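You operate a simulated robot arm through the tools that you are given. There is no shell and no other tool. Be economical: measure what you need, move in short steps, check, and stop when the job is done.

The job below is to be done with a simulated two-armed robot. You get a single attempt, and the scene is never put back.

Task
Lock the tube with the green band in the tube clamp and wipe its oil off with the black pad.
Fine: put the black pad back. Set down upright: black pad. What is to be rubbed or washed off counts as gone when no trace of it is left.

Only the result counts: the job must be done as asked and must still hold three seconds after the hand-in. Knocking over, shifting, dropping, spilling or breaking anything else fails it.

Robot
Two 7-joint arms with two-finger parallel grippers on one trunk, on a base that drives. Base frame: it is fixed to the floor where the robot stands at the start and does not move with it; the origin is under the middle of the robot, x ahead of it, y to its left, z up. Lengths are in mm, angles in rad, forces in N, time in s.
The left shoulder is at the start at [70, 134, 1201], the right one opposite. With the tool pointing down near the work surface each hand reaches from about 100 to 640 mm from the robot's upright axis, wherever it stands, measured 20 degrees to its own side. Places, roughly: bed of the tube clamp [500, 0, 800]; blue pad [400, 200, 900]; brass key [600, -1600, 800]; dryer dial [400, -900, 800]; dryer switch [400, -1200, 800]; gold wing nut [400, -1600, 800]; red lock dial [400, -100, 800]; silver wing nut [400, -1400, 800]; small black dial [700, -1500, 800]; small blue dial [700, -1600, 800]; small red dial [700, -1400, 800]; tester switch [500, 600, 900]; volt dial [500, 800, 900]; yellow slider [600, -1500, 800]. Payload 1.57 kg a hand.
Tool frame (each hand has its own): the origin (TCP) lies between the finger pads and is the grasp point; the fingertips stand 30 mm ahead of it; z points along the fingers, y is the line along which they close. Largest opening 80 mm; finger width 17, thickness 12; the body of the gripper, 40 by 82 mm, starts 80 mm behind the TCP.
Orientation is that of the tool frame in the base frame, as a unit quaternion [w, x, y, z]. With the fingers straight down and closing along the base's y, the tool's x points along the base's -x, its y along +y and its z along -z.

Tools
- The arms move only by the tool jog_arm. It takes "left_rows", "right_rows" or both (then of equal length, played together; a hand with none holds still); each is a list of rows, each an object of numbers (a shift or turn left out is 0, a gripper value left out holds the last): "x", "y", "z": the shift along the base's x, y, z in cm; "wx", "wy", "wz": the turn, a rotation vector about the base's x, y, z in rad; "gripper": the closure in counts, from 0 (fully open) to 255 (shut). In form: [{"x": .., "y": .., "z": .., "wx": .., "wy": .., "wz": .., "gripper": ..}, ...]. A call has 1 to 8 rows; each row is the pose to reach, as a shift and turn from the pose commanded when the call began. Each row takes 0.2 s and may step no farther than 50 mm and 0.15 rad from the row before; otherwise, or with a gripper value out of range, the whole call is refused. A pose out of reach is approached as far as the arm can. The call stops where the force on the tool passes 60 N (or 10 N more than at its start, if that is more) or the arm is blocked; 0.2 s more then pass. The fingers move at their own pace (about 153 mm/s each) and stop on an object; they squeeze with about 39 N. The grip force told is the motor's: it shows also when the fingers shut on nothing. Time passes only in rows, and 0.2 s behind the last, so rows that repeat a pose let the fingers close. The reply holds the time, the measured pose of the TCP, the force on the tool along the base axes, the opening and the grip force, in the units named above and with some noise, with the torque about the TCP (base axes, N m) and any sound that the robot's microphone picked up, and new pictures: "show" is both (left out), scene, wrist or none (wrist: the cameras of the hands that moved).
- Cameras (640 x 400 px; columns grow to the right, rows downward): "scene" is now at [126.9, -8.4, 1408]; the picture's right is [-0.11, -0.99, 0.00], its down [-0.76, 0.08, -0.64] and it looks along [0.64, -0.07, -0.77] (base axes); focal length 281 px, centre (320, 200). "left" rides on the left gripper at [72, 7, -122] in its tool frame; the picture's right is [-0.09, 1.00, 0.00], its down [-0.84, -0.08, -0.54] and it looks along [-0.54, -0.05, 0.84] (tool axes); focal length 238 px, centre (320, 200). "right" rides on the right gripper at [72, -7, -122] in its tool frame; the picture's right is [0.09, 1.00, 0.00], its down [-0.84, 0.08, -0.54] and it looks along [-0.54, 0.05, 0.84] (tool axes); focal length 238 px, centre (320, 200). There is no depth. A picture from a camera that has moved, and an enlarged one, comes with that camera's place and axes in the base frame and with its lens.
- slide_trunk(by): slides the trunk up (or, below 0, down) by that many mm; the arms and the scene camera ride with it, the base frame stays. It gives what a move gives, with no picture.
- steer(legs): drives the robot by 1 to 6 legs, each [ahead, left, turn to the left] in mm, mm and rad, along the robot's own axes; the way and the turn of a leg run together, so that a leg with both is an arc; at most 1500 mm and 3.142 rad a leg. The arms and the cameras ride along, it lands a little off, and it stops where it bumps. It gives what a move gives, and a new picture of the scene camera.
- turn_head(pan, tilt): turns the head with the scene camera to pan (to the left, within 1.501 rad either way) and tilt (down, from -0.506 to 1.204), counted from straight ahead of the robot. It gives what a move gives, and a new picture of the scene camera.
- enlarge(camera, box): a new picture of the part [left, top, right, bottom] of that camera's present view, enlarged. The clock stands still meanwhile.
- hand_in(): hands the job in; it is judged then, once.

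Go step by step. Nothing tells you exact positions but the pictures and the camera data: compare them with the known pose of the tool, close in by small moves and look again before you grip or let go. The budget is 120 turns and 260 pictures, counting those below and the enlarged ones. Unless the task says otherwise, let go and move clear before handing in, and close with one line.

The tools are called after "Call:" as a command line: name --argument value ..., lists and objects as JSON in quotes. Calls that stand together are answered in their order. jog_arm: Moves the arms, as the interface text tells. Its arguments: {"type":"object","properties":{"left_rows":{"type":"array"},"right_rows":{"type":"array"},"show":{"type":"string","enum":["both","scene","wrist","none"]}},"required":[]} The other tools are called the same way: slide_trunk (by) slides the trunk up or down; steer (legs) drives the base; turn_head (pan, tilt) turns the head that bears the scene camera; enlarge (camera, box) takes an enlarged picture of a part of a camera's view; hand_in () hands the job in.

At the start:

```text
t: 0.0
left_tcp_pos: [431.5, 229.7, 1135.3]
left_ee_rot: [0.0, 0.0, 1.0, 0.001]
left_ft_force: [-0.1, -0.2, 0.2]
left_ft_torque: [-0.03, -0.01, 0.0]
left_opening: 80.2
left_grip_force: 0.0
right_tcp_pos: [407.2, -203.2, 1161.2]
right_ee_rot: [0.0, 0.0, 1.0, 0.0]
right_ft_force: [0.0, -0.4, 0.5]
right_ft_torque: [0.0, -0.01, 0.01]
right_opening: 80.2
right_grip_force: 0.1
trunk travel left (down, up): [-775.0, 165.0]
robot x, y, heading: [1.7, 3.1, -0.0]
head pan, tilt: [-0.108, 0.878]
```

scene: 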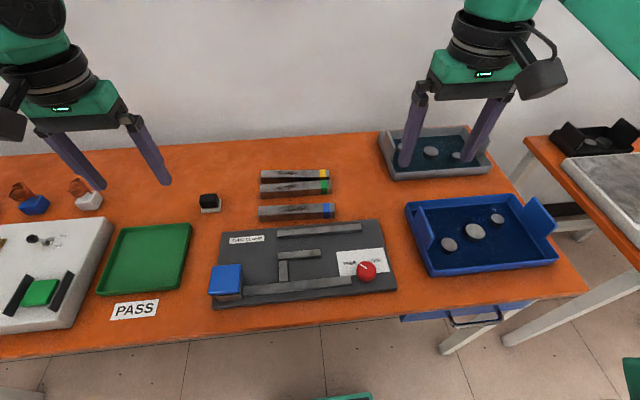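
right: 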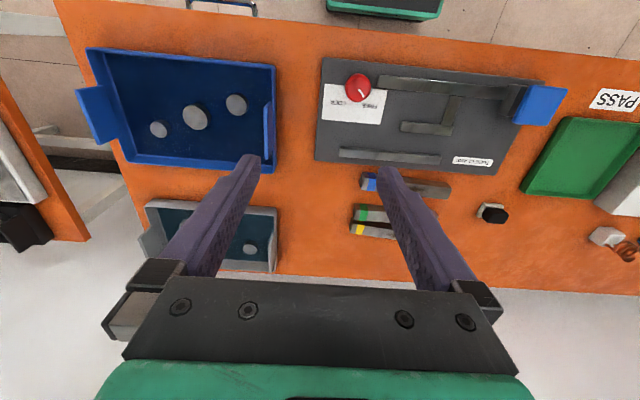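
left: 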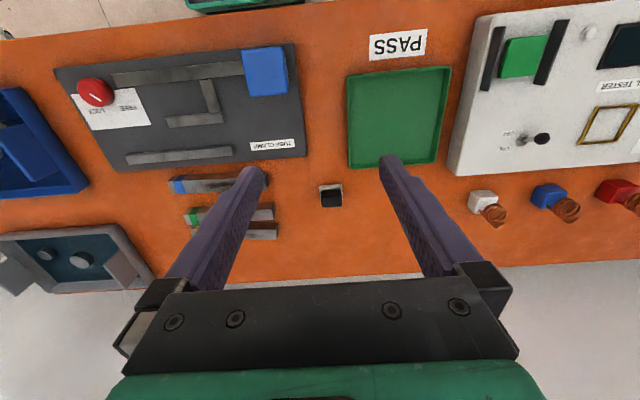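

I see the tube clamp plate ahead with three tubes behind it, a small black pad to the left of the tubes, and a red lock dial. I'll enlarge these areas.

Call:
enlarge --camera "scene" --box '[190, 150, 410, 310]'

Call:
enlarge --camera "left" --box '[40, 30, 360, 250]'

Call:
enlarge --camera "right" --box '[310, 50, 580, 250]'

```text
2.50 times, centred on (300, 230) of scene
camera zoom: at [126.9, -8.4, 1408.0], right [-0.11, -0.99, 0.0], down [-0.76, 0.08, -0.64], along [0.64, -0.07, -0.77], focal length 702 px, centre (370, 125)
```

zoom: 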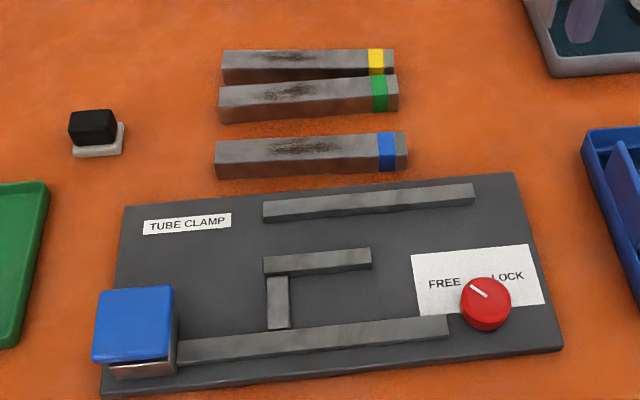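

```text
1.82 times, centred on (200, 140) of left
camera zoom: at [360.4, 235.0, 1257.9], right [0.09, 1.0, 0.0], down [0.84, -0.08, 0.54], along [0.54, -0.05, -0.84], focal length 433 px, centre (538, 309)
```

zoom: 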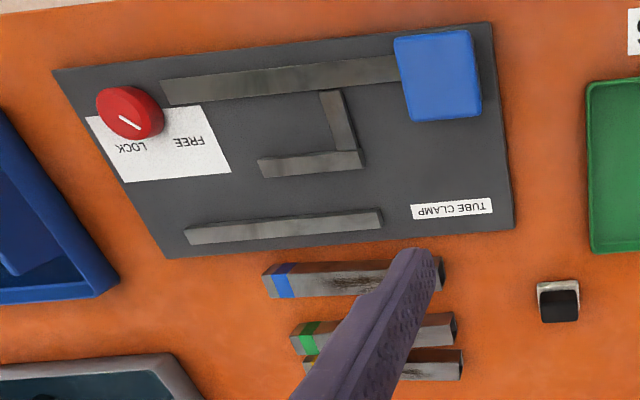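

```text
2.00 times, centred on (445, 150) of right
camera zoom: at [334.8, -210.0, 1283.0], right [-0.09, 1.0, 0.0], down [0.84, 0.08, 0.54], along [0.54, 0.05, -0.84], focal length 477 px, centre (70, 300)
```

zoom: 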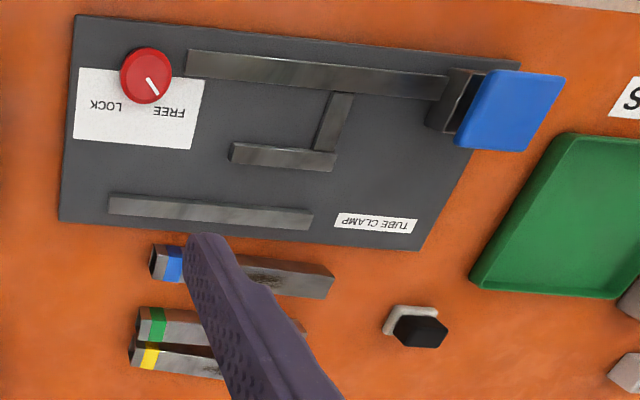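

The clamp has several bars, a red dial pointing toward FREE, and a blue pad on a metal box at the left end of the front rail. I'll bring the left camera nearer to understand the mechanism, and the right camera over the clamp.

Call:
jog_arm --left_rows '[{"x": -3, "y": -1.5, "z": -3}, {"x": -6, "y": -3, "z": -6}, {"x": -9, "y": -5, "z": -9}, {"x": -12, "y": -7, "z": -12}]' --right_rows '[{"x": -2, "y": 2, "z": -3}, {"x": -4, "y": 4, "z": -6}, {"x": -6, "y": 6, "z": -9}, {"x": -8, "y": 8, "z": -12}]' --show "wrist"

Call:
enlarge --camera "scene" --box '[180, 220, 300, 310]'

Call:
enlarge --camera "scene" --box '[180, 160, 340, 230]'

```text
t: 1.0
left_tcp_pos: [330.1, 155.9, 1018.7]
left_ee_rot: [-0.001, 0.0, 1.0, 0.002]
left_ft_force: [0.2, 0.7, 0.3]
left_ft_torque: [0.01, 0.02, 0.0]
left_opening: 79.9
left_grip_force: 0.1
left hand out of reach, approached as far as the arm can: row 4
right_tcp_pos: [328.1, -128.1, 1040.1]
right_ee_rot: [0.0, 0.001, 1.0, 0.0]
right_ft_force: [0.0, -1.0, 0.2]
right_ft_torque: [0.02, 0.0, -0.03]
right_opening: 80.1
right_grip_force: 0.1
trunk travel left (down, up): [-775.0, 165.0]
robot x, y, heading: [2.8, -0.0, -0.002]
head pan, tilt: [-0.108, 0.878]
camera right: at [254.7, -133.9, 1162.1], right [-0.09, 1.0, 0.0], down [0.84, 0.07, 0.54], along [0.54, 0.05, -0.84], focal length 238 px, centre (320, 200)
camera left: at [258.7, 160.8, 1141.7], right [0.09, 1.0, 0.0], down [0.84, -0.08, 0.54], along [0.54, -0.05, -0.84], focal length 238 px, centre (320, 200)
```

right: 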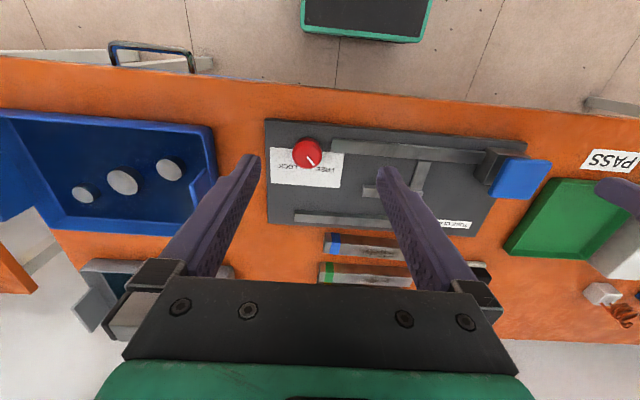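
left: 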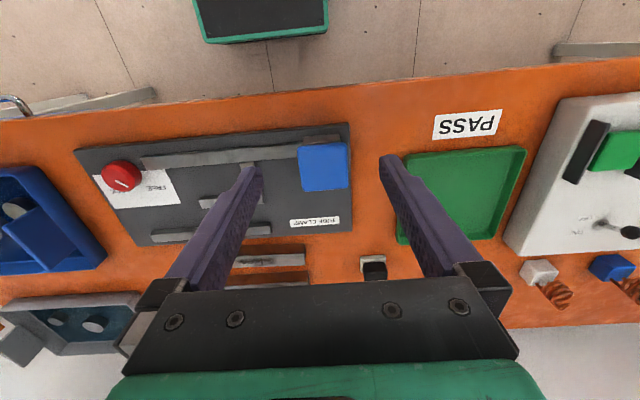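

```text
4.44 times, centred on (240, 265) of scene
camera zoom: at [126.6, -12.9, 1408.0], right [-0.11, -0.99, 0.0], down [-0.76, 0.09, -0.64], along [0.64, -0.07, -0.77], focal length 1247 px, centre (676, -89)
```

zoom: 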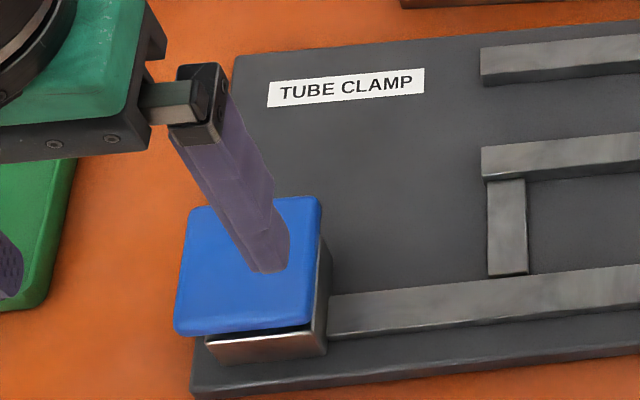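

```text
4.00 times, centred on (260, 195) of scene
camera zoom: at [126.6, -12.9, 1408.0], right [-0.11, -0.99, 0.0], down [-0.76, 0.09, -0.64], along [0.64, -0.07, -0.77], focal length 1122 px, centre (560, 220)
```

zoom: 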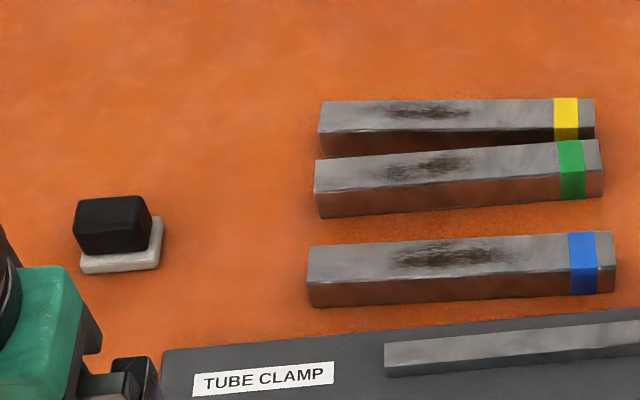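

The blue pad looks like a sprung push button on a metal block, around (388, 154, 862). I'll close the left gripper and go above it so I can test what pressing does.

Call:
jog_arm --left_rows '[{"x": 2, "z": -3, "gripper": 255}, {"x": 4, "z": -6, "gripper": 255}, {"x": 5.8, "z": -9, "gripper": 255}, {"x": 5.8, "z": -10.5, "gripper": 255}]' --show "both"

```text
t: 2.0
left_tcp_pos: [389.0, 157.8, 913.3]
left_ee_rot: [0.0, 0.0, 1.0, 0.0]
left_ft_force: [1.0, 0.2, 0.3]
left_ft_torque: [0.01, -0.03, -0.01]
left_opening: 0.0
left_grip_force: 21.1
right_tcp_pos: [327.6, -124.7, 1040.9]
right_ee_rot: [0.001, 0.0, 1.0, 0.001]
right_ft_force: [-0.3, 0.0, 1.0]
right_ft_torque: [-0.02, 0.01, -0.02]
right_opening: 79.8
right_grip_force: 0.1
trunk travel left (down, up): [-775.0, 165.0]
robot x, y, heading: [1.0, -1.0, -0.004]
head pan, tilt: [-0.108, 0.878]
camera scene: at [127.0, -8.0, 1408.0], right [-0.11, -0.99, 0.0], down [-0.76, 0.08, -0.64], along [0.64, -0.07, -0.77], focal length 281 px, centre (320, 200)
camera left: at [317.2, 162.9, 1037.2], right [0.09, 1.0, 0.0], down [0.84, -0.08, 0.54], along [0.54, -0.05, -0.84], focal length 238 px, centre (320, 200)
```

scene: 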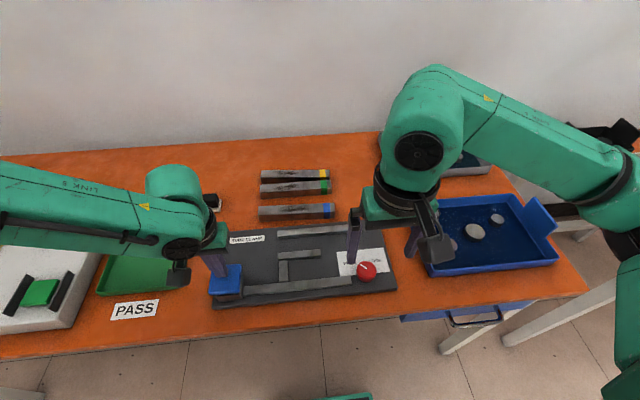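
left: 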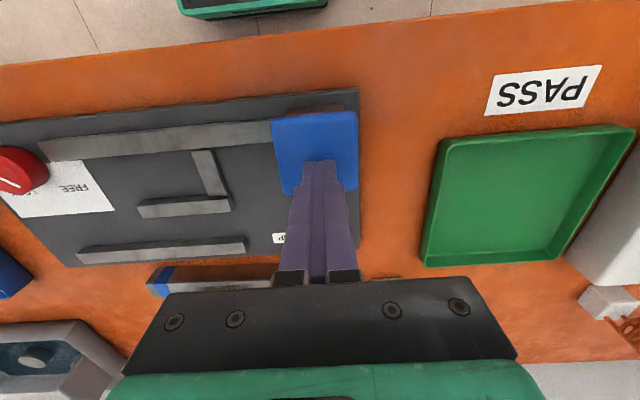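

Above the pad now. I press down gently and watch the clamp.

Call:
jog_arm --left_rows '[{"z": -1.5}, {"z": -2.2}, {"z": -2.9}, {"z": -3.5}]' --show "both"

Call:
enlarge --camera "scene" --box '[190, 150, 410, 310]'

```text
t: 3.0
left_tcp_pos: [387.3, 157.9, 890.7]
left_ee_rot: [0.012, 0.001, 1.0, 0.001]
left_ft_force: [-15.7, 6.0, 42.7]
left_ft_torque: [0.21, 0.8, -0.01]
left_opening: 0.2
left_grip_force: 21.9
right_tcp_pos: [319.9, -122.9, 1044.9]
right_ee_rot: [0.004, -0.001, 1.0, 0.0]
right_ft_force: [0.3, 0.0, -0.8]
right_ft_torque: [0.01, 0.0, 0.0]
right_opening: 79.9
right_grip_force: 0.0
trunk travel left (down, up): [-775.0, 165.0]
robot x, y, heading: [-0.5, 0.5, 0.003]
head pan, tilt: [-0.108, 0.878]
stopped in row 4 (left hand): the force on the tool passed its limit (the readings are from after the stop); the commanded pose is now the measured one
camera scene: at [116.6, -8.6, 1409.4], right [-0.11, -0.99, 0.0], down [-0.76, 0.08, -0.65], along [0.64, -0.07, -0.76], focal length 281 px, centre (320, 200)
camera left: at [313.2, 162.5, 1011.0], right [0.09, 1.0, 0.0], down [0.82, -0.08, 0.56], along [0.56, -0.05, -0.83], focal length 238 px, centre (320, 200)
```

scene: 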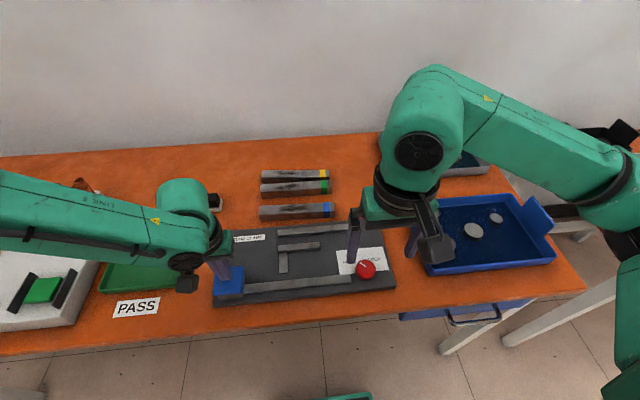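
left: 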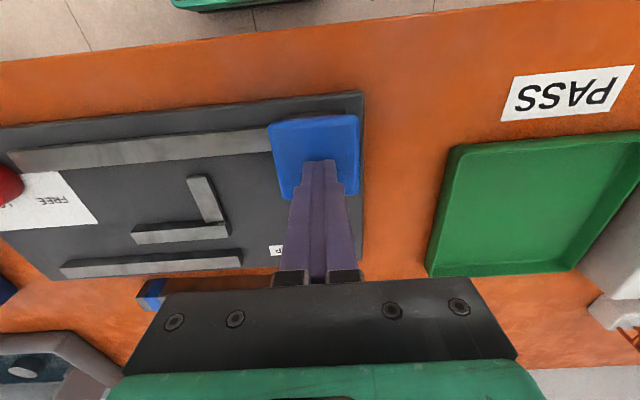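

```text
2.50 times, centred on (300, 230) of scene
camera zoom: at [116.6, -8.6, 1409.4], right [-0.11, -0.99, 0.0], down [-0.76, 0.08, -0.65], along [0.64, -0.07, -0.76], focal length 702 px, centre (370, 125)
```

zoom: 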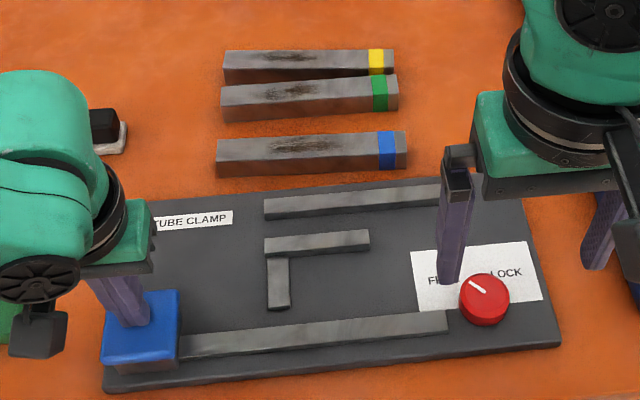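

Pressing the pad moves the L-shaped jaw toward the rear rail, so the pad must be held down while the dial is turned to LOCK. I'll release the pad, raise the hands, and drive ahead a little to reach the tubes.

Call:
jog_arm --left_rows '[{"z": 3}, {"z": 7}, {"z": 11}, {"z": 15}]' --show "none"

Call:
steer --legs '[[60, 0, 0]]'

```text
t: 4.0
left_tcp_pos: [392.0, 156.3, 1036.2]
left_ee_rot: [0.007, 0.0, 1.0, 0.001]
left_ft_force: [-0.5, 0.1, 0.4]
left_ft_torque: [0.01, 0.0, -0.02]
left_opening: 0.1
left_grip_force: 21.8
right_tcp_pos: [326.9, -123.1, 1041.2]
right_ee_rot: [0.001, 0.0, 1.0, -0.001]
right_ft_force: [-0.6, -0.5, 0.9]
right_ft_torque: [0.0, -0.03, -0.01]
right_opening: 79.9
right_grip_force: 0.1
trunk travel left (down, up): [-775.0, 165.0]
robot x, y, heading: [-2.7, 1.8, 0.001]
head pan, tilt: [-0.108, 0.878]
```

```text
t: 5.0
left_tcp_pos: [447.7, 156.4, 1037.7]
left_ee_rot: [0.01, 0.001, 1.0, 0.0]
left_ft_force: [-1.4, 0.2, 0.7]
left_ft_torque: [0.03, -0.02, 0.0]
left_opening: 0.0
left_grip_force: 21.3
right_tcp_pos: [383.6, -123.5, 1042.5]
right_ee_rot: [0.002, 0.0, 1.0, 0.001]
right_ft_force: [-0.2, 0.0, 0.6]
right_ft_torque: [-0.04, -0.02, 0.0]
right_opening: 79.9
right_grip_force: 0.1
trunk travel left (down, up): [-775.0, 165.0]
robot x, y, heading: [59.6, 0.9, -0.004]
head pan, tilt: [-0.108, 0.878]
camera scene: at [181.3, -8.1, 1408.6], right [-0.11, -0.99, 0.0], down [-0.76, 0.08, -0.64], along [0.64, -0.07, -0.77], focal length 281 px, centre (320, 200)
```

scene: 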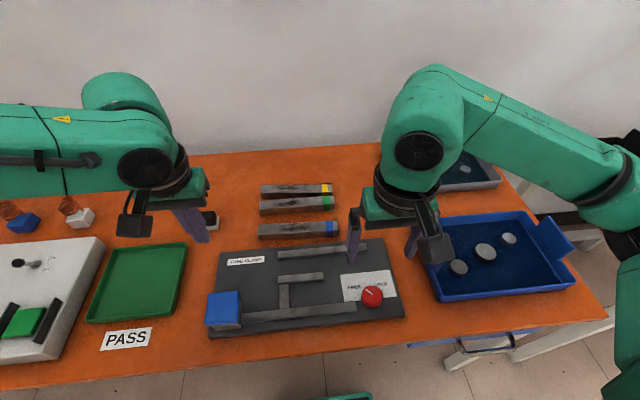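

Clear so far. I drive a further 70 mm, then turn the right hand a quarter so its fingers close along x for the tube.

Call:
steer --legs '[[70, 0, 0]]'

Call:
jog_arm --right_rows '[{"x": 1, "y": 1, "wz": 0.145}, {"x": 2, "y": 2, "wz": 0.29}, {"x": 3, "y": 3, "wz": 0.435}, {"x": 4, "y": 4, "wz": 0.58}, {"x": 5, "y": 5, "wz": 0.725}, {"x": 6, "y": 6, "wz": 0.87}, {"x": 7, "y": 7, "wz": 1.015}, {"x": 8, "y": 8, "wz": 1.16}]' --left_rows '[{"y": 3}, {"y": 6}, {"y": 9}, {"y": 9}, {"y": 9}, {"y": 9}, {"y": 9}, {"y": 9}]' --show "both"

```text
t: 6.0
left_tcp_pos: [517.7, 157.3, 1037.4]
left_ee_rot: [0.009, 0.0, 1.0, 0.001]
left_ft_force: [0.6, 0.2, 0.1]
left_ft_torque: [-0.03, -0.01, 0.01]
left_opening: 0.0
left_grip_force: 21.7
right_tcp_pos: [453.2, -123.4, 1042.8]
right_ee_rot: [0.002, -0.001, 1.0, -0.001]
right_ft_force: [-0.4, -0.5, 0.9]
right_ft_torque: [0.0, -0.04, -0.02]
right_opening: 79.9
right_grip_force: 0.1
trunk travel left (down, up): [-775.0, 165.0]
robot x, y, heading: [134.9, -0.2, 0.007]
head pan, tilt: [-0.108, 0.878]
camera scene: at [251.1, -8.0, 1408.6], right [-0.11, -0.99, 0.0], down [-0.76, 0.08, -0.64], along [0.64, -0.07, -0.77], focal length 281 px, centre (320, 200)
```

scene: 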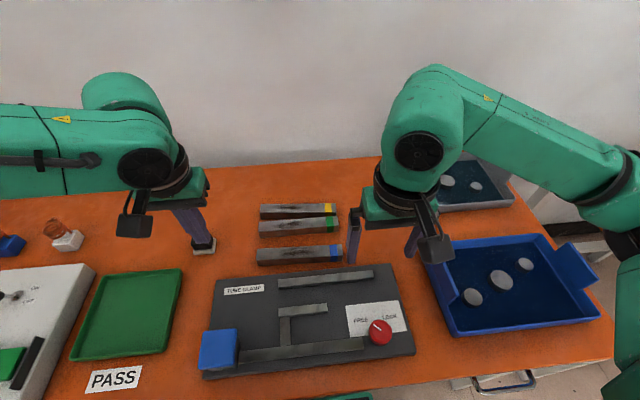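

```text
t: 7.8
left_tcp_pos: [522.5, 247.5, 1036.3]
left_ee_rot: [0.007, -0.001, 1.0, 0.001]
left_ft_force: [-0.3, 0.1, -0.3]
left_ft_torque: [-0.03, -0.02, -0.04]
left_opening: 0.2
left_grip_force: 21.1
right_tcp_pos: [520.8, -60.2, 1041.9]
right_ee_rot: [0.0, -0.444, 0.896, 0.0]
right_ft_force: [-0.9, 0.2, -1.0]
right_ft_torque: [0.01, 0.0, 0.01]
right_opening: 80.1
right_grip_force: 0.0
right hand out of reach, approached as far as the arm can: row 7, 8
trunk travel left (down, up): [-775.0, 165.0]
robot x, y, heading: [129.7, -0.2, 0.001]
head pan, tilt: [-0.108, 0.878]
camera scene: at [256.4, -8.3, 1408.0], right [-0.11, -0.99, 0.0], down [-0.76, 0.08, -0.64], along [0.64, -0.07, -0.77], focal length 281 px, centre (320, 200)
camera right: at [482.5, -120.8, 1164.1], right [-0.85, 0.53, 0.0], down [0.44, 0.71, 0.54], along [0.29, 0.46, -0.84], focal length 238 px, centre (320, 200)
camera left: at [449.1, 251.6, 1157.4], right [0.09, 1.0, 0.0], down [0.83, -0.08, 0.55], along [0.55, -0.05, -0.83], focal length 238 px, centre (320, 200)
```

scene: 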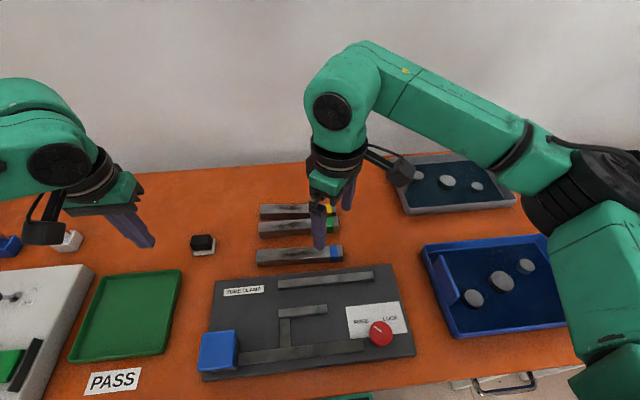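
right: 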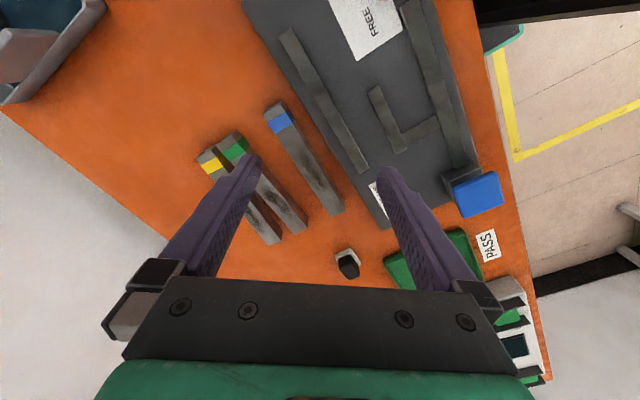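
left: 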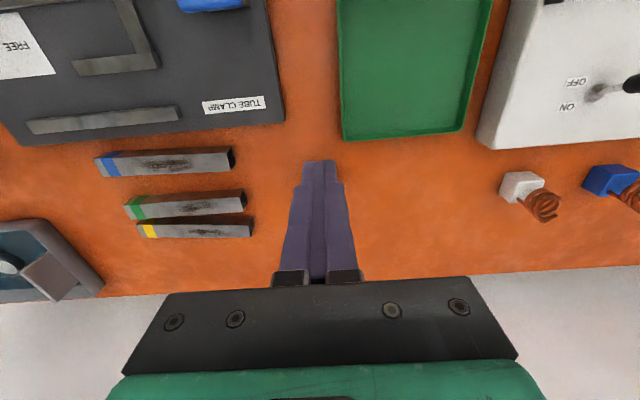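

The positive wrist turn runs into a joint limit, so I'll turn the right hand the other way. I also enlarge the left view to measure the tubes and pad.

Call:
enlarge --camera "left" --box '[80, 120, 280, 245]'

Call:
jog_arm --right_rows '[{"wz": -0.145}, {"wz": -0.29}, {"wz": -0.435}, {"wz": -0.58}, {"wz": -0.725}, {"wz": -0.87}, {"wz": -1.015}, {"wz": -1.16}]' --show "none"

Call:
jog_arm --right_rows '[{"wz": -0.145}, {"wz": -0.29}, {"wz": -0.435}, {"wz": -0.58}, {"wz": -0.725}, {"wz": -0.87}, {"wz": -1.015}, {"wz": -1.16}]' --show "both"

```text
3.20 times, centred on (180, 182) of left
camera zoom: at [449.1, 251.6, 1157.4], right [0.09, 1.0, 0.0], down [0.83, -0.08, 0.55], along [0.55, -0.05, -0.83], focal length 763 px, centre (768, 256)
```

zoom: 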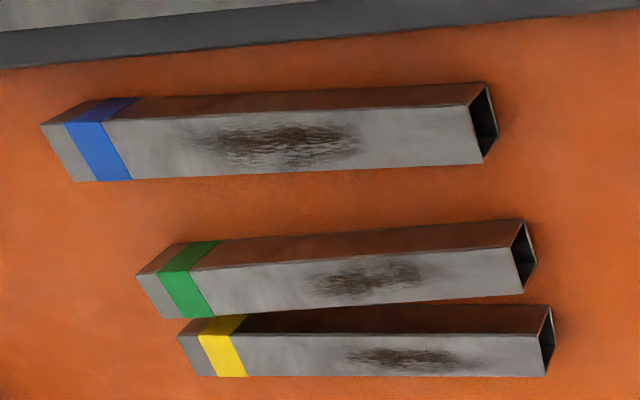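

```text
t: 9.6
left_tcp_pos: [523.6, 245.2, 1036.0]
left_ee_rot: [0.007, 0.0, 1.0, 0.0]
left_ft_force: [-0.6, 0.2, 0.2]
left_ft_torque: [0.0, -0.06, -0.03]
left_opening: 0.0
left_grip_force: 21.3
right_tcp_pos: [519.5, -58.1, 1042.1]
right_ee_rot: [-0.001, 0.121, 0.993, 0.001]
right_ft_force: [0.4, 0.2, 0.0]
right_ft_torque: [0.01, -0.03, -0.01]
right_opening: 80.3
right_grip_force: 0.1
trunk travel left (down, up): [-775.0, 165.0]
robot x, y, heading: [130.2, 2.1, 0.001]
head pan, tilt: [-0.108, 0.878]
```

```text
t: 11.4
left_tcp_pos: [521.7, 246.5, 1035.5]
left_ee_rot: [0.007, 0.0, 1.0, 0.0]
left_ft_force: [-0.5, 0.3, -1.0]
left_ft_torque: [-0.02, -0.01, -0.01]
left_opening: 0.1
left_grip_force: 21.1
right_tcp_pos: [521.5, -58.7, 1043.4]
right_ee_rot: [0.0, 0.645, 0.764, -0.001]
right_ft_force: [-0.2, 0.5, 0.1]
right_ft_torque: [0.0, -0.02, -0.01]
right_opening: 80.2
right_grip_force: 0.1
trunk travel left (down, up): [-775.0, 165.0]
robot x, y, heading: [128.0, 0.4, 0.004]
head pan, tilt: [-0.108, 0.878]
camera scene: at [256.7, -7.9, 1408.0], right [-0.11, -0.99, 0.0], down [-0.76, 0.08, -0.64], along [0.64, -0.07, -0.77], focal length 281 px, centre (320, 200)
camera right: at [502.0, 10.9, 1163.5], right [0.97, 0.26, 0.0], down [0.22, -0.81, 0.54], along [0.14, -0.52, -0.84], focal length 238 px, centre (320, 200)
```

scene: 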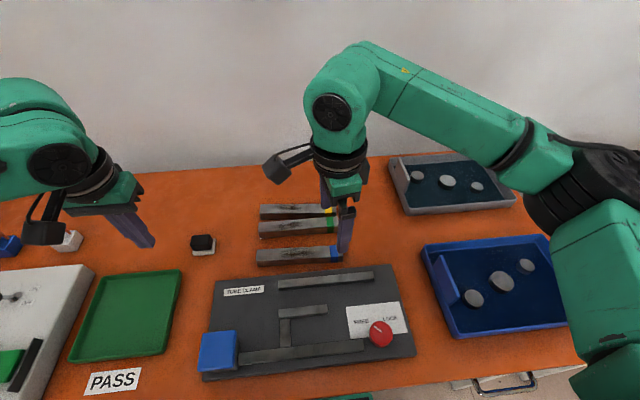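
right: 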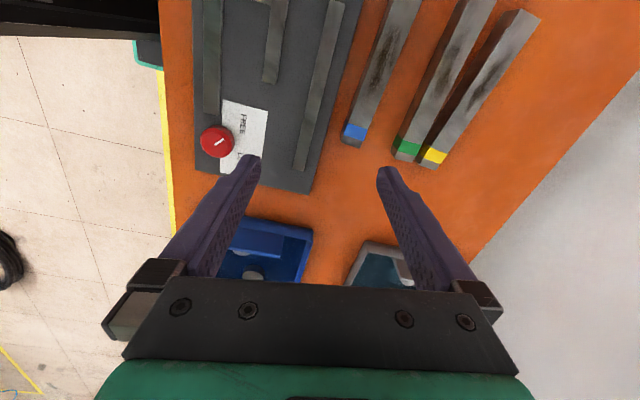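

The green tube is about 30 mm square and 200 mm long, centred near (663, 0), with the yellow one only about 20 mm behind it. I'll finish the quarter turn and go above y ≈ 30, where the gap to the yellow tube is wider, with the fingers half open.

Call:
jog_arm --right_rows '[{"x": 2.5, "y": 1.6, "wz": -0.085, "gripper": 126}, {"x": 5.5, "y": 3.5, "z": -1, "wz": -0.169}, {"x": 8.5, "y": 5.5, "z": -3.5, "wz": -0.169}, {"x": 11.5, "y": 7.3, "z": -6, "wz": -0.169}, {"x": 14.1, "y": 8.9, "z": -8.5, "wz": -0.169}, {"x": 14.1, "y": 8.9, "z": -11.5, "wz": -0.169}, {"x": 14.1, "y": 8.9, "z": -11.5, "wz": -0.169}]' --show "both"

Call:
enlarge --camera "left" --box '[80, 80, 320, 245]'

```text
t: 13.0
left_tcp_pos: [523.9, 246.0, 1036.7]
left_ee_rot: [0.007, 0.0, 1.0, 0.001]
left_ft_force: [0.4, 0.5, -0.2]
left_ft_torque: [0.01, 0.02, -0.01]
left_opening: 0.0
left_grip_force: 21.2
right_tcp_pos: [660.9, 27.8, 925.8]
right_ee_rot: [0.0, 0.706, 0.708, -0.001]
right_ft_force: [0.0, -0.1, 0.3]
right_ft_torque: [0.04, -0.03, 0.0]
right_opening: 40.1
right_grip_force: 0.1
trunk travel left (down, up): [-775.0, 165.0]
robot x, y, heading: [128.8, 0.1, 0.004]
head pan, tilt: [-0.108, 0.878]
camera scene: at [256.6, -8.1, 1408.0], right [-0.11, -0.99, 0.0], down [-0.76, 0.08, -0.64], along [0.64, -0.07, -0.77], focal length 281 px, centre (320, 200)
camera right: at [654.7, 100.0, 1047.2], right [1.0, 0.09, 0.0], down [0.08, -0.84, 0.54], along [0.05, -0.54, -0.84], focal length 238 px, centre (320, 200)
```

scene: 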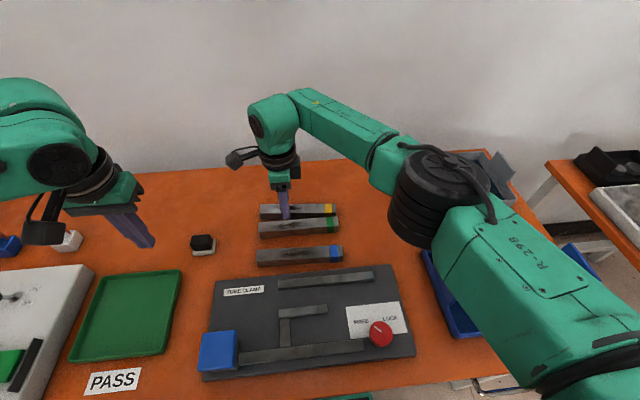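
right: 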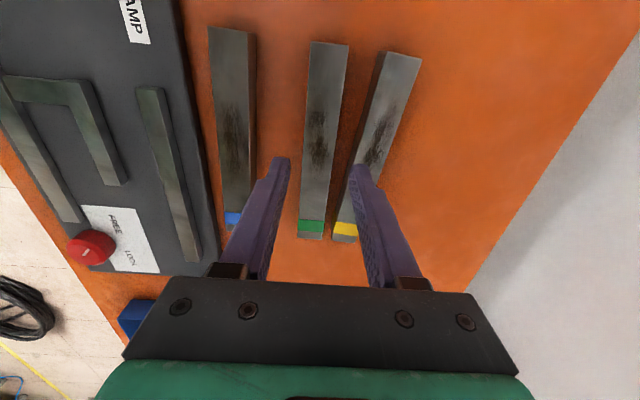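

```text
2.42 times, centred on (200, 162) of left
camera zoom: at [449.2, 251.8, 1157.3], right [0.09, 1.0, 0.0], down [0.83, -0.08, 0.55], along [0.55, -0.05, -0.83], focal length 578 px, centre (611, 291)
```

zoom: 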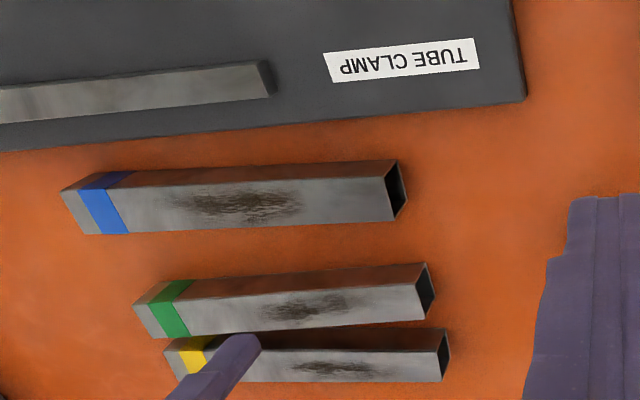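

Fingers are centred to about 1 mm over the green tube. I descend until the tips overlap the upper half of the tube, then look.

Call:
jog_arm --right_rows '[{"x": 0.1, "z": -2.5}, {"x": 0.1, "z": -5}, {"x": 0.1, "z": -7}, {"x": 0.1, "z": -8}]' --show "wrist"

Call:
enlarge --camera "left" --box '[80, 120, 280, 245]'

```text
t: 14.0
left_tcp_pos: [522.0, 246.7, 1035.4]
left_ee_rot: [0.007, 0.0, 1.0, 0.001]
left_ft_force: [-0.2, -0.5, 0.0]
left_ft_torque: [-0.02, -0.01, -0.02]
left_opening: 0.0
left_grip_force: 20.8
right_tcp_pos: [661.1, 30.1, 846.3]
right_ee_rot: [0.0, 0.706, 0.708, 0.0]
right_ft_force: [0.1, 1.0, -0.5]
right_ft_torque: [-0.03, -0.02, 0.0]
right_opening: 40.4
right_grip_force: 0.1
trunk travel left (down, up): [-775.0, 165.0]
robot x, y, heading: [129.6, -0.2, 0.002]
head pan, tilt: [-0.108, 0.878]
camera right: at [654.6, 102.0, 968.0], right [1.0, 0.09, 0.0], down [0.08, -0.84, 0.54], along [0.05, -0.54, -0.84], focal length 238 px, centre (320, 200)
```

right: 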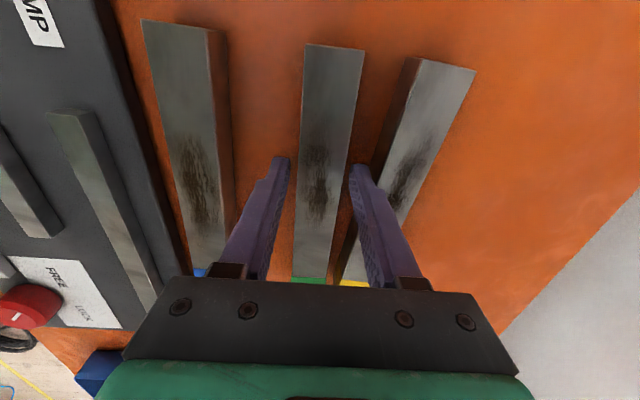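

```text
3.20 times, centred on (180, 182) of left
camera zoom: at [449.4, 252.1, 1157.2], right [0.09, 1.0, 0.0], down [0.83, -0.08, 0.55], along [0.55, -0.05, -0.83], focal length 763 px, centre (768, 256)
```

zoom: 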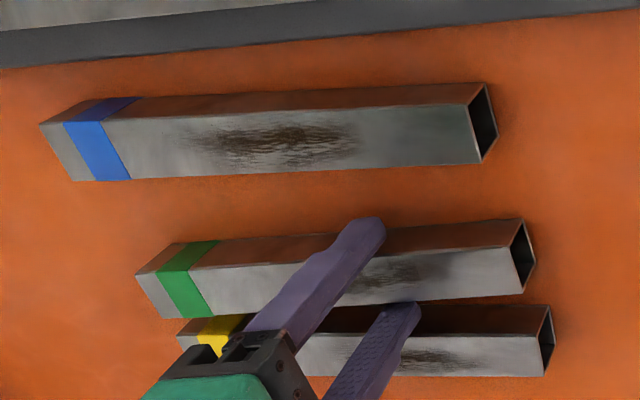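

The fingers straddle the green tube clear of the yellow one. I close and lift a little.

Call:
jog_arm --right_rows '[{"gripper": 255}, {"gripper": 255}, {"gripper": 255}, {"z": 2}, {"z": 5}, {"z": 8}]' --show "both"

```text
t: 15.4
left_tcp_pos: [522.7, 246.9, 1034.6]
left_ee_rot: [0.007, 0.0, 1.0, 0.001]
left_ft_force: [-0.4, 0.2, -0.5]
left_ft_torque: [-0.01, 0.02, 0.0]
left_opening: 0.2
left_grip_force: 21.2
right_tcp_pos: [662.4, 29.8, 927.3]
right_ee_rot: [0.0, 0.707, 0.708, -0.001]
right_ft_force: [-0.7, 0.7, -3.2]
right_ft_torque: [0.1, -0.04, 0.0]
right_opening: 29.4
right_grip_force: 38.6
trunk travel left (down, up): [-775.0, 165.0]
robot x, y, heading: [130.9, 1.3, 0.005]
head pan, tilt: [-0.108, 0.878]
camera scene: at [256.9, -7.9, 1407.9], right [-0.11, -0.99, 0.0], down [-0.76, 0.08, -0.64], along [0.64, -0.07, -0.77], focal length 281 px, centre (320, 200)
camera right: at [655.4, 101.3, 1049.1], right [1.0, 0.09, 0.0], down [0.08, -0.84, 0.54], along [0.05, -0.54, -0.84], focal length 238 px, centre (320, 200)
```

scene: 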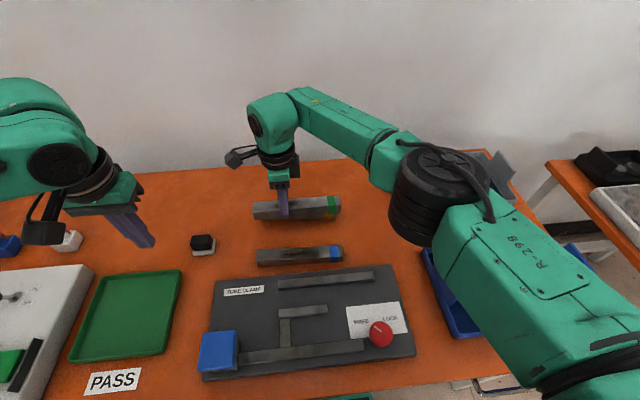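
right: 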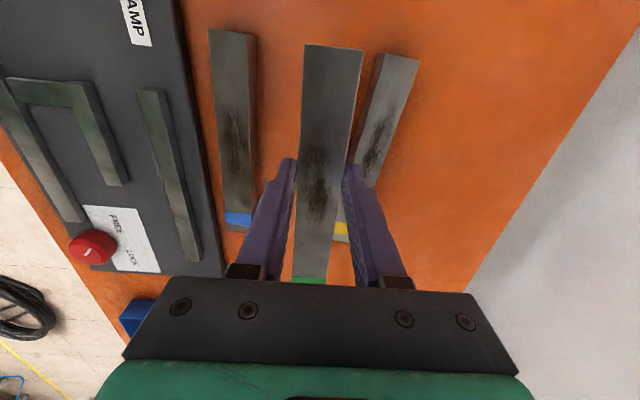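

The tube is held level. Now I measure the clamp channel in the scene camera.

Call:
enlarge --camera "scene" --box '[260, 255, 420, 355]'

Call:
enlarge --camera "right" --box '[0, 60, 240, 280]'

```text
4.00 times, centred on (340, 305) of scene
camera zoom: at [256.9, -7.9, 1407.9], right [-0.11, -0.99, 0.0], down [-0.76, 0.08, -0.64], along [0.64, -0.07, -0.77], focal length 1122 px, centre (240, -220)
```

zoom: 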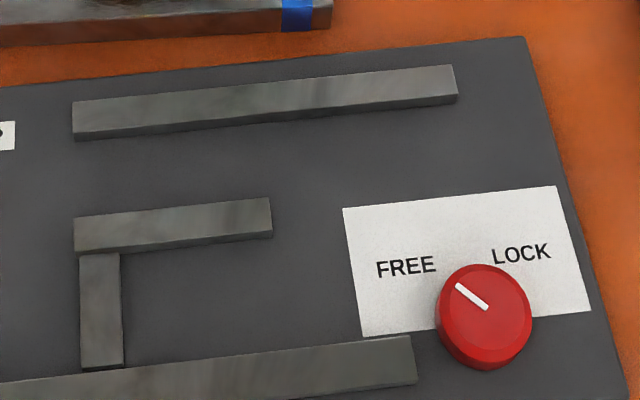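

```text
1.82 times, centred on (120, 170) of right
camera zoom: at [655.4, 101.3, 1049.1], right [1.0, 0.09, 0.0], down [0.08, -0.84, 0.54], along [0.05, -0.54, -0.84], focal length 433 px, centre (684, 254)
```

zoom: 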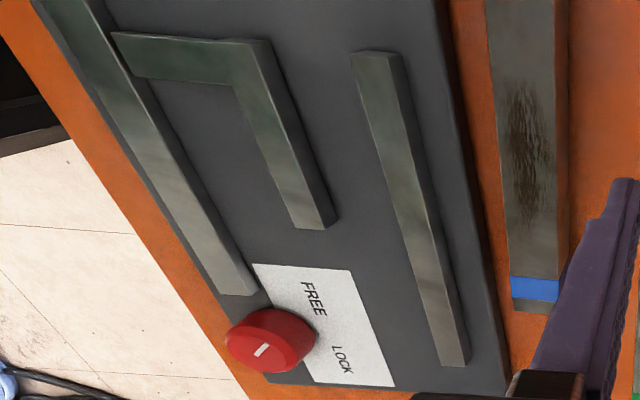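

The channel spans x ≈ 463–508 (centre 486), with the jaw at y ≈ −46 to 53. I'll carry the tube over the channel at height.

Call:
jog_arm --right_rows '[{"x": -4, "y": -0.4}, {"x": -8, "y": -0.8}, {"x": -12, "y": -1.2}, {"x": -15, "y": -1.6}, {"x": -17.6, "y": -1.9}, {"x": -17.6, "y": -1.9, "z": -2}]' --show "both"

Call:
enlarge --camera "left" --box '[0, 0, 320, 200]'

```text
t: 16.8
left_tcp_pos: [522.7, 245.9, 1035.8]
left_ee_rot: [0.007, 0.0, 1.0, 0.0]
left_ft_force: [-0.5, 0.0, 0.4]
left_ft_torque: [0.02, 0.03, 0.0]
left_opening: 0.2
left_grip_force: 21.2
right_tcp_pos: [486.7, 11.8, 908.1]
right_ee_rot: [0.0, 0.707, 0.707, 0.0]
right_ft_force: [-0.9, 0.3, -3.6]
right_ft_torque: [0.1, 0.04, 0.02]
right_opening: 29.4
right_grip_force: 38.9
trunk travel left (down, up): [-775.0, 165.0]
robot x, y, heading: [129.4, -1.5, 0.005]
head pan, tilt: [-0.108, 0.878]
camera scene: at [258.0, -7.8, 1407.9], right [-0.11, -0.99, 0.0], down [-0.77, 0.08, -0.64], along [0.63, -0.07, -0.77], focal length 281 px, centre (320, 200)
camera right: at [480.1, 83.5, 1028.9], right [1.0, 0.09, 0.0], down [0.08, -0.84, 0.54], along [0.05, -0.54, -0.84], focal length 238 px, centre (320, 200)
```

scene: 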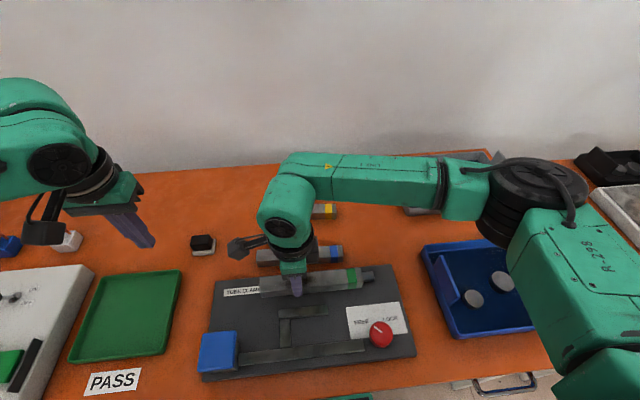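
right: 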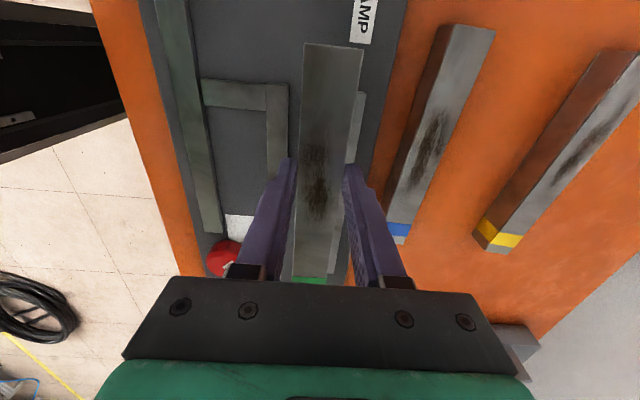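

```text
2.00 times, centred on (160, 100) of left
camera zoom: at [450.4, 252.0, 1156.9], right [0.09, 1.0, 0.0], down [0.83, -0.08, 0.55], along [0.55, -0.05, -0.83], focal length 477 px, centre (640, 400)
```

zoom: 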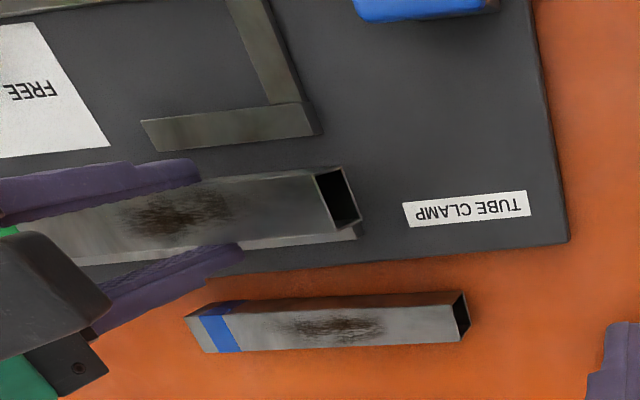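

The wrist cameras put the channel centre nearer x ≈ 481, so I shift 5.5 mm toward the robot and lower to just above the rails.

Call:
jog_arm --right_rows '[{"x": -0.55, "z": -1}, {"x": -0.55, "z": -2.5}, {"x": -0.55, "z": -3.2}, {"x": -0.55, "z": -3.2}]' --show "wrist"

Call:
enlarge --camera "left" --box '[0, 0, 280, 175]'

Call:
enlarge --camera "scene" --box '[240, 250, 400, 350]'

```text
t: 17.8
left_tcp_pos: [522.5, 246.9, 1035.6]
left_ee_rot: [0.007, 0.0, 1.0, 0.0]
left_ft_force: [-0.7, 0.0, 0.8]
left_ft_torque: [-0.02, -0.03, -0.01]
left_opening: 0.2
left_grip_force: 21.1
right_tcp_pos: [481.8, 11.4, 873.0]
right_ee_rot: [0.0, 0.707, 0.708, 0.0]
right_ft_force: [0.2, 0.0, -4.1]
right_ft_torque: [0.1, 0.02, 0.04]
right_opening: 29.3
right_grip_force: 38.7
trunk travel left (down, up): [-775.0, 165.0]
robot x, y, heading: [133.7, 0.4, -0.001]
head pan, tilt: [-0.108, 0.878]
camera right: at [474.4, 83.4, 995.7], right [1.0, 0.09, 0.0], down [0.08, -0.84, 0.54], along [0.05, -0.54, -0.84], focal length 238 px, centre (320, 200)
```

right: 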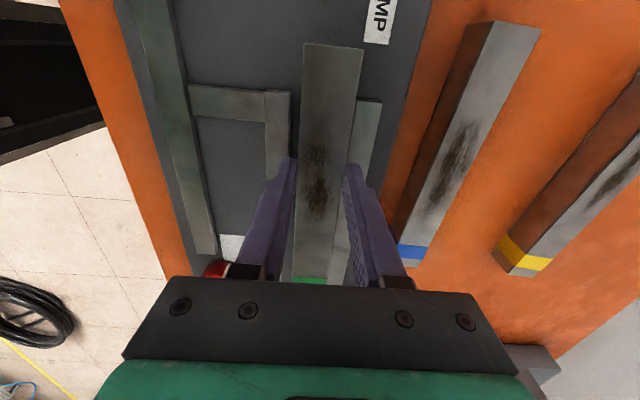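

```text
2.29 times, centred on (140, 88) of left
camera zoom: at [449.5, 251.9, 1157.2], right [0.09, 1.0, 0.0], down [0.83, -0.08, 0.55], along [0.55, -0.05, -0.83], focal length 545 px, centre (731, 457)
```

zoom: 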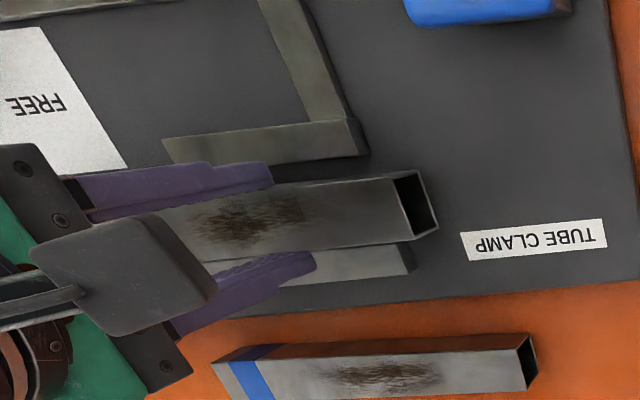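

```text
4.00 times, centred on (320, 300) of scene
camera zoom: at [256.9, -7.9, 1408.0], right [-0.11, -0.99, 0.0], down [-0.76, 0.08, -0.64], along [0.64, -0.07, -0.77], focal length 1122 px, centre (320, -200)
```

zoom: 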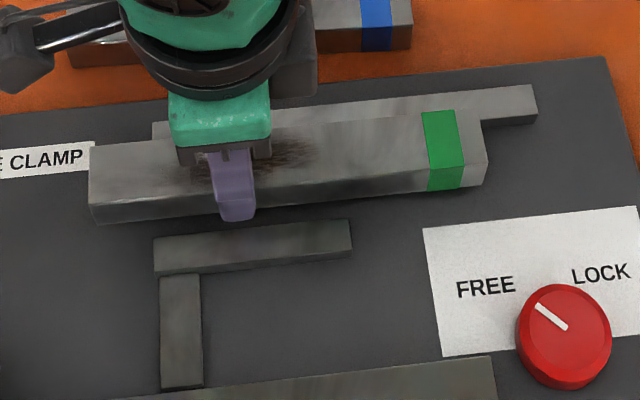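

The tube is within the channel with a slightly tighter rear side; I shift 2 mm toward me and lower in small steps to feel the bed.

Call:
jog_arm --right_rows '[{"x": -0.2, "z": -0.3}, {"x": -0.2, "z": -0.7}, {"x": -0.2, "z": -1.0}, {"x": -0.2, "z": -1.2}]' --show "none"

Call:
enlarge --camera "left" --box '[0, 0, 280, 175]'

```text
t: 18.8
left_tcp_pos: [522.5, 247.0, 1035.8]
left_ee_rot: [0.006, -0.001, 1.0, 0.0]
left_ft_force: [0.0, 0.1, 0.7]
left_ft_torque: [-0.02, -0.05, 0.0]
left_opening: 0.0
left_grip_force: 21.6
right_tcp_pos: [479.2, 11.5, 862.1]
right_ee_rot: [0.0, 0.707, 0.708, 0.001]
right_ft_force: [-1.2, 0.6, -3.5]
right_ft_torque: [0.08, 0.0, 0.0]
right_opening: 29.5
right_grip_force: 39.2
trunk travel left (down, up): [-775.0, 165.0]
robot x, y, heading: [133.7, 2.3, -0.0]
head pan, tilt: [-0.108, 0.878]
```

```text
2.29 times, centred on (140, 88) of left
camera zoom: at [449.6, 251.9, 1157.1], right [0.09, 1.0, 0.0], down [0.83, -0.08, 0.55], along [0.55, -0.05, -0.83], focal length 545 px, centre (731, 457)
```

zoom: 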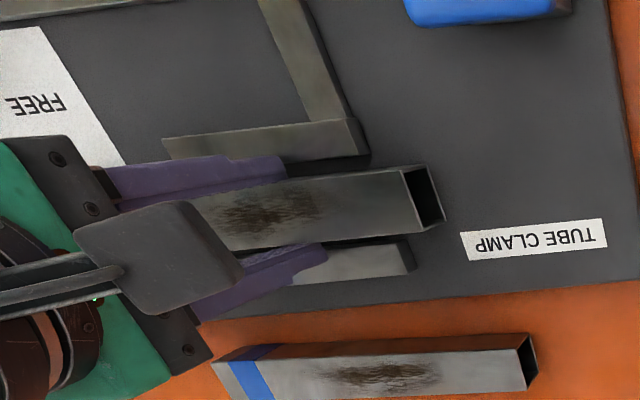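

Still no contact and still clear of both rails. I continue in 2 mm steps.

Call:
jog_arm --right_rows '[{"z": -0.15}, {"z": -0.3}, {"z": -0.4}, {"z": -0.5}]' --show "none"

Call:
enlarge --camera "left" --box '[0, 0, 280, 175]'

```text
t: 19.8
left_tcp_pos: [522.1, 247.5, 1038.4]
left_ee_rot: [0.008, 0.0, 1.0, 0.0]
left_ft_force: [-0.6, -0.5, 0.6]
left_ft_torque: [0.01, 0.03, -0.01]
left_opening: 0.2
left_grip_force: 21.4
right_tcp_pos: [479.4, 11.2, 860.9]
right_ee_rot: [0.0, 0.707, 0.707, 0.005]
right_ft_force: [5.9, -2.4, 32.3]
right_ft_torque: [-0.03, -0.15, -0.02]
right_opening: 29.6
right_grip_force: 38.6
trunk travel left (down, up): [-775.0, 165.0]
robot x, y, heading: [134.0, 2.4, 0.002]
head pan, tilt: [-0.108, 0.878]
```

```text
2.29 times, centred on (140, 88) of left
camera zoom: at [447.0, 251.0, 1158.6], right [0.09, 1.0, 0.0], down [0.83, -0.08, 0.56], along [0.55, -0.05, -0.83], focal length 545 px, centre (731, 457)
```

zoom: 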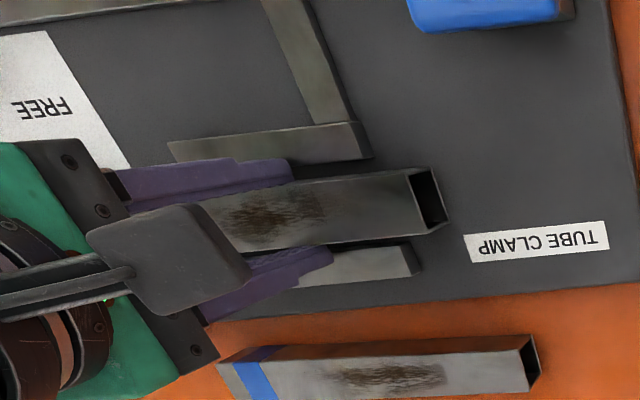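

The tube rests on the bed. I relieve the pressure, open to 44 mm and rise straight up.

Call:
jog_arm --right_rows '[{"z": 0.3}, {"z": 0.3, "gripper": 115}, {"z": 0.3}, {"z": 3}, {"z": 7}, {"z": 11}]' --show "both"

Call:
enlarge --camera "left" --box '[0, 0, 280, 175]'

```text
t: 21.2
left_tcp_pos: [521.9, 247.0, 1036.0]
left_ee_rot: [0.009, 0.001, 1.0, 0.0]
left_ft_force: [0.4, -0.5, -0.5]
left_ft_torque: [-0.03, 0.0, 0.01]
left_opening: 0.0
left_grip_force: 21.4
right_tcp_pos: [478.4, 11.7, 967.6]
right_ee_rot: [0.0, 0.707, 0.707, 0.001]
right_ft_force: [0.0, -0.7, -0.2]
right_ft_torque: [0.02, 0.01, -0.02]
right_opening: 43.9
right_grip_force: 0.2
trunk travel left (down, up): [-775.0, 165.0]
robot x, y, heading: [130.1, 4.6, 0.004]
head pan, tilt: [-0.108, 0.878]
camera scene: at [256.3, -7.6, 1408.0], right [-0.11, -0.99, 0.0], down [-0.76, 0.08, -0.64], along [0.64, -0.07, -0.77], focal length 281 px, centre (320, 200)
camera right: at [470.3, 84.1, 1089.7], right [1.0, 0.09, 0.0], down [0.08, -0.84, 0.54], along [0.05, -0.54, -0.84], focal length 238 px, centre (320, 200)
```

scene: 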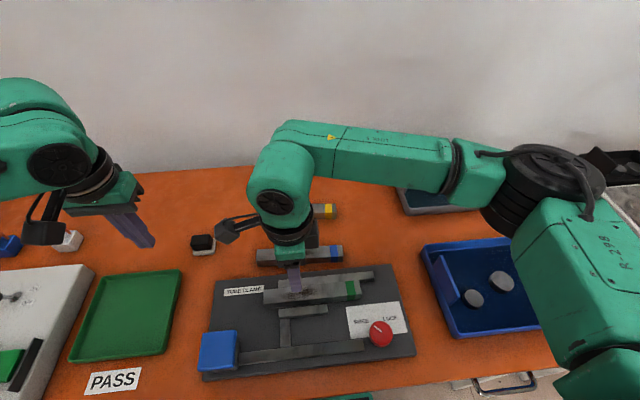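
right: 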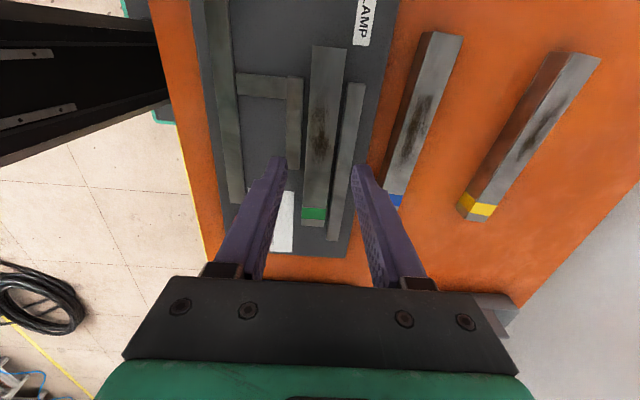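

```text
2.29 times, centred on (140, 88) of left
camera zoom: at [449.0, 252.2, 1157.2], right [0.09, 1.0, 0.0], down [0.83, -0.08, 0.55], along [0.55, -0.05, -0.83], focal length 545 px, centre (731, 457)
```

zoom: 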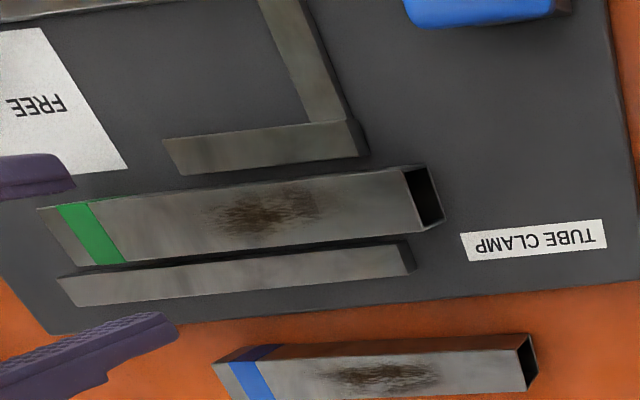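

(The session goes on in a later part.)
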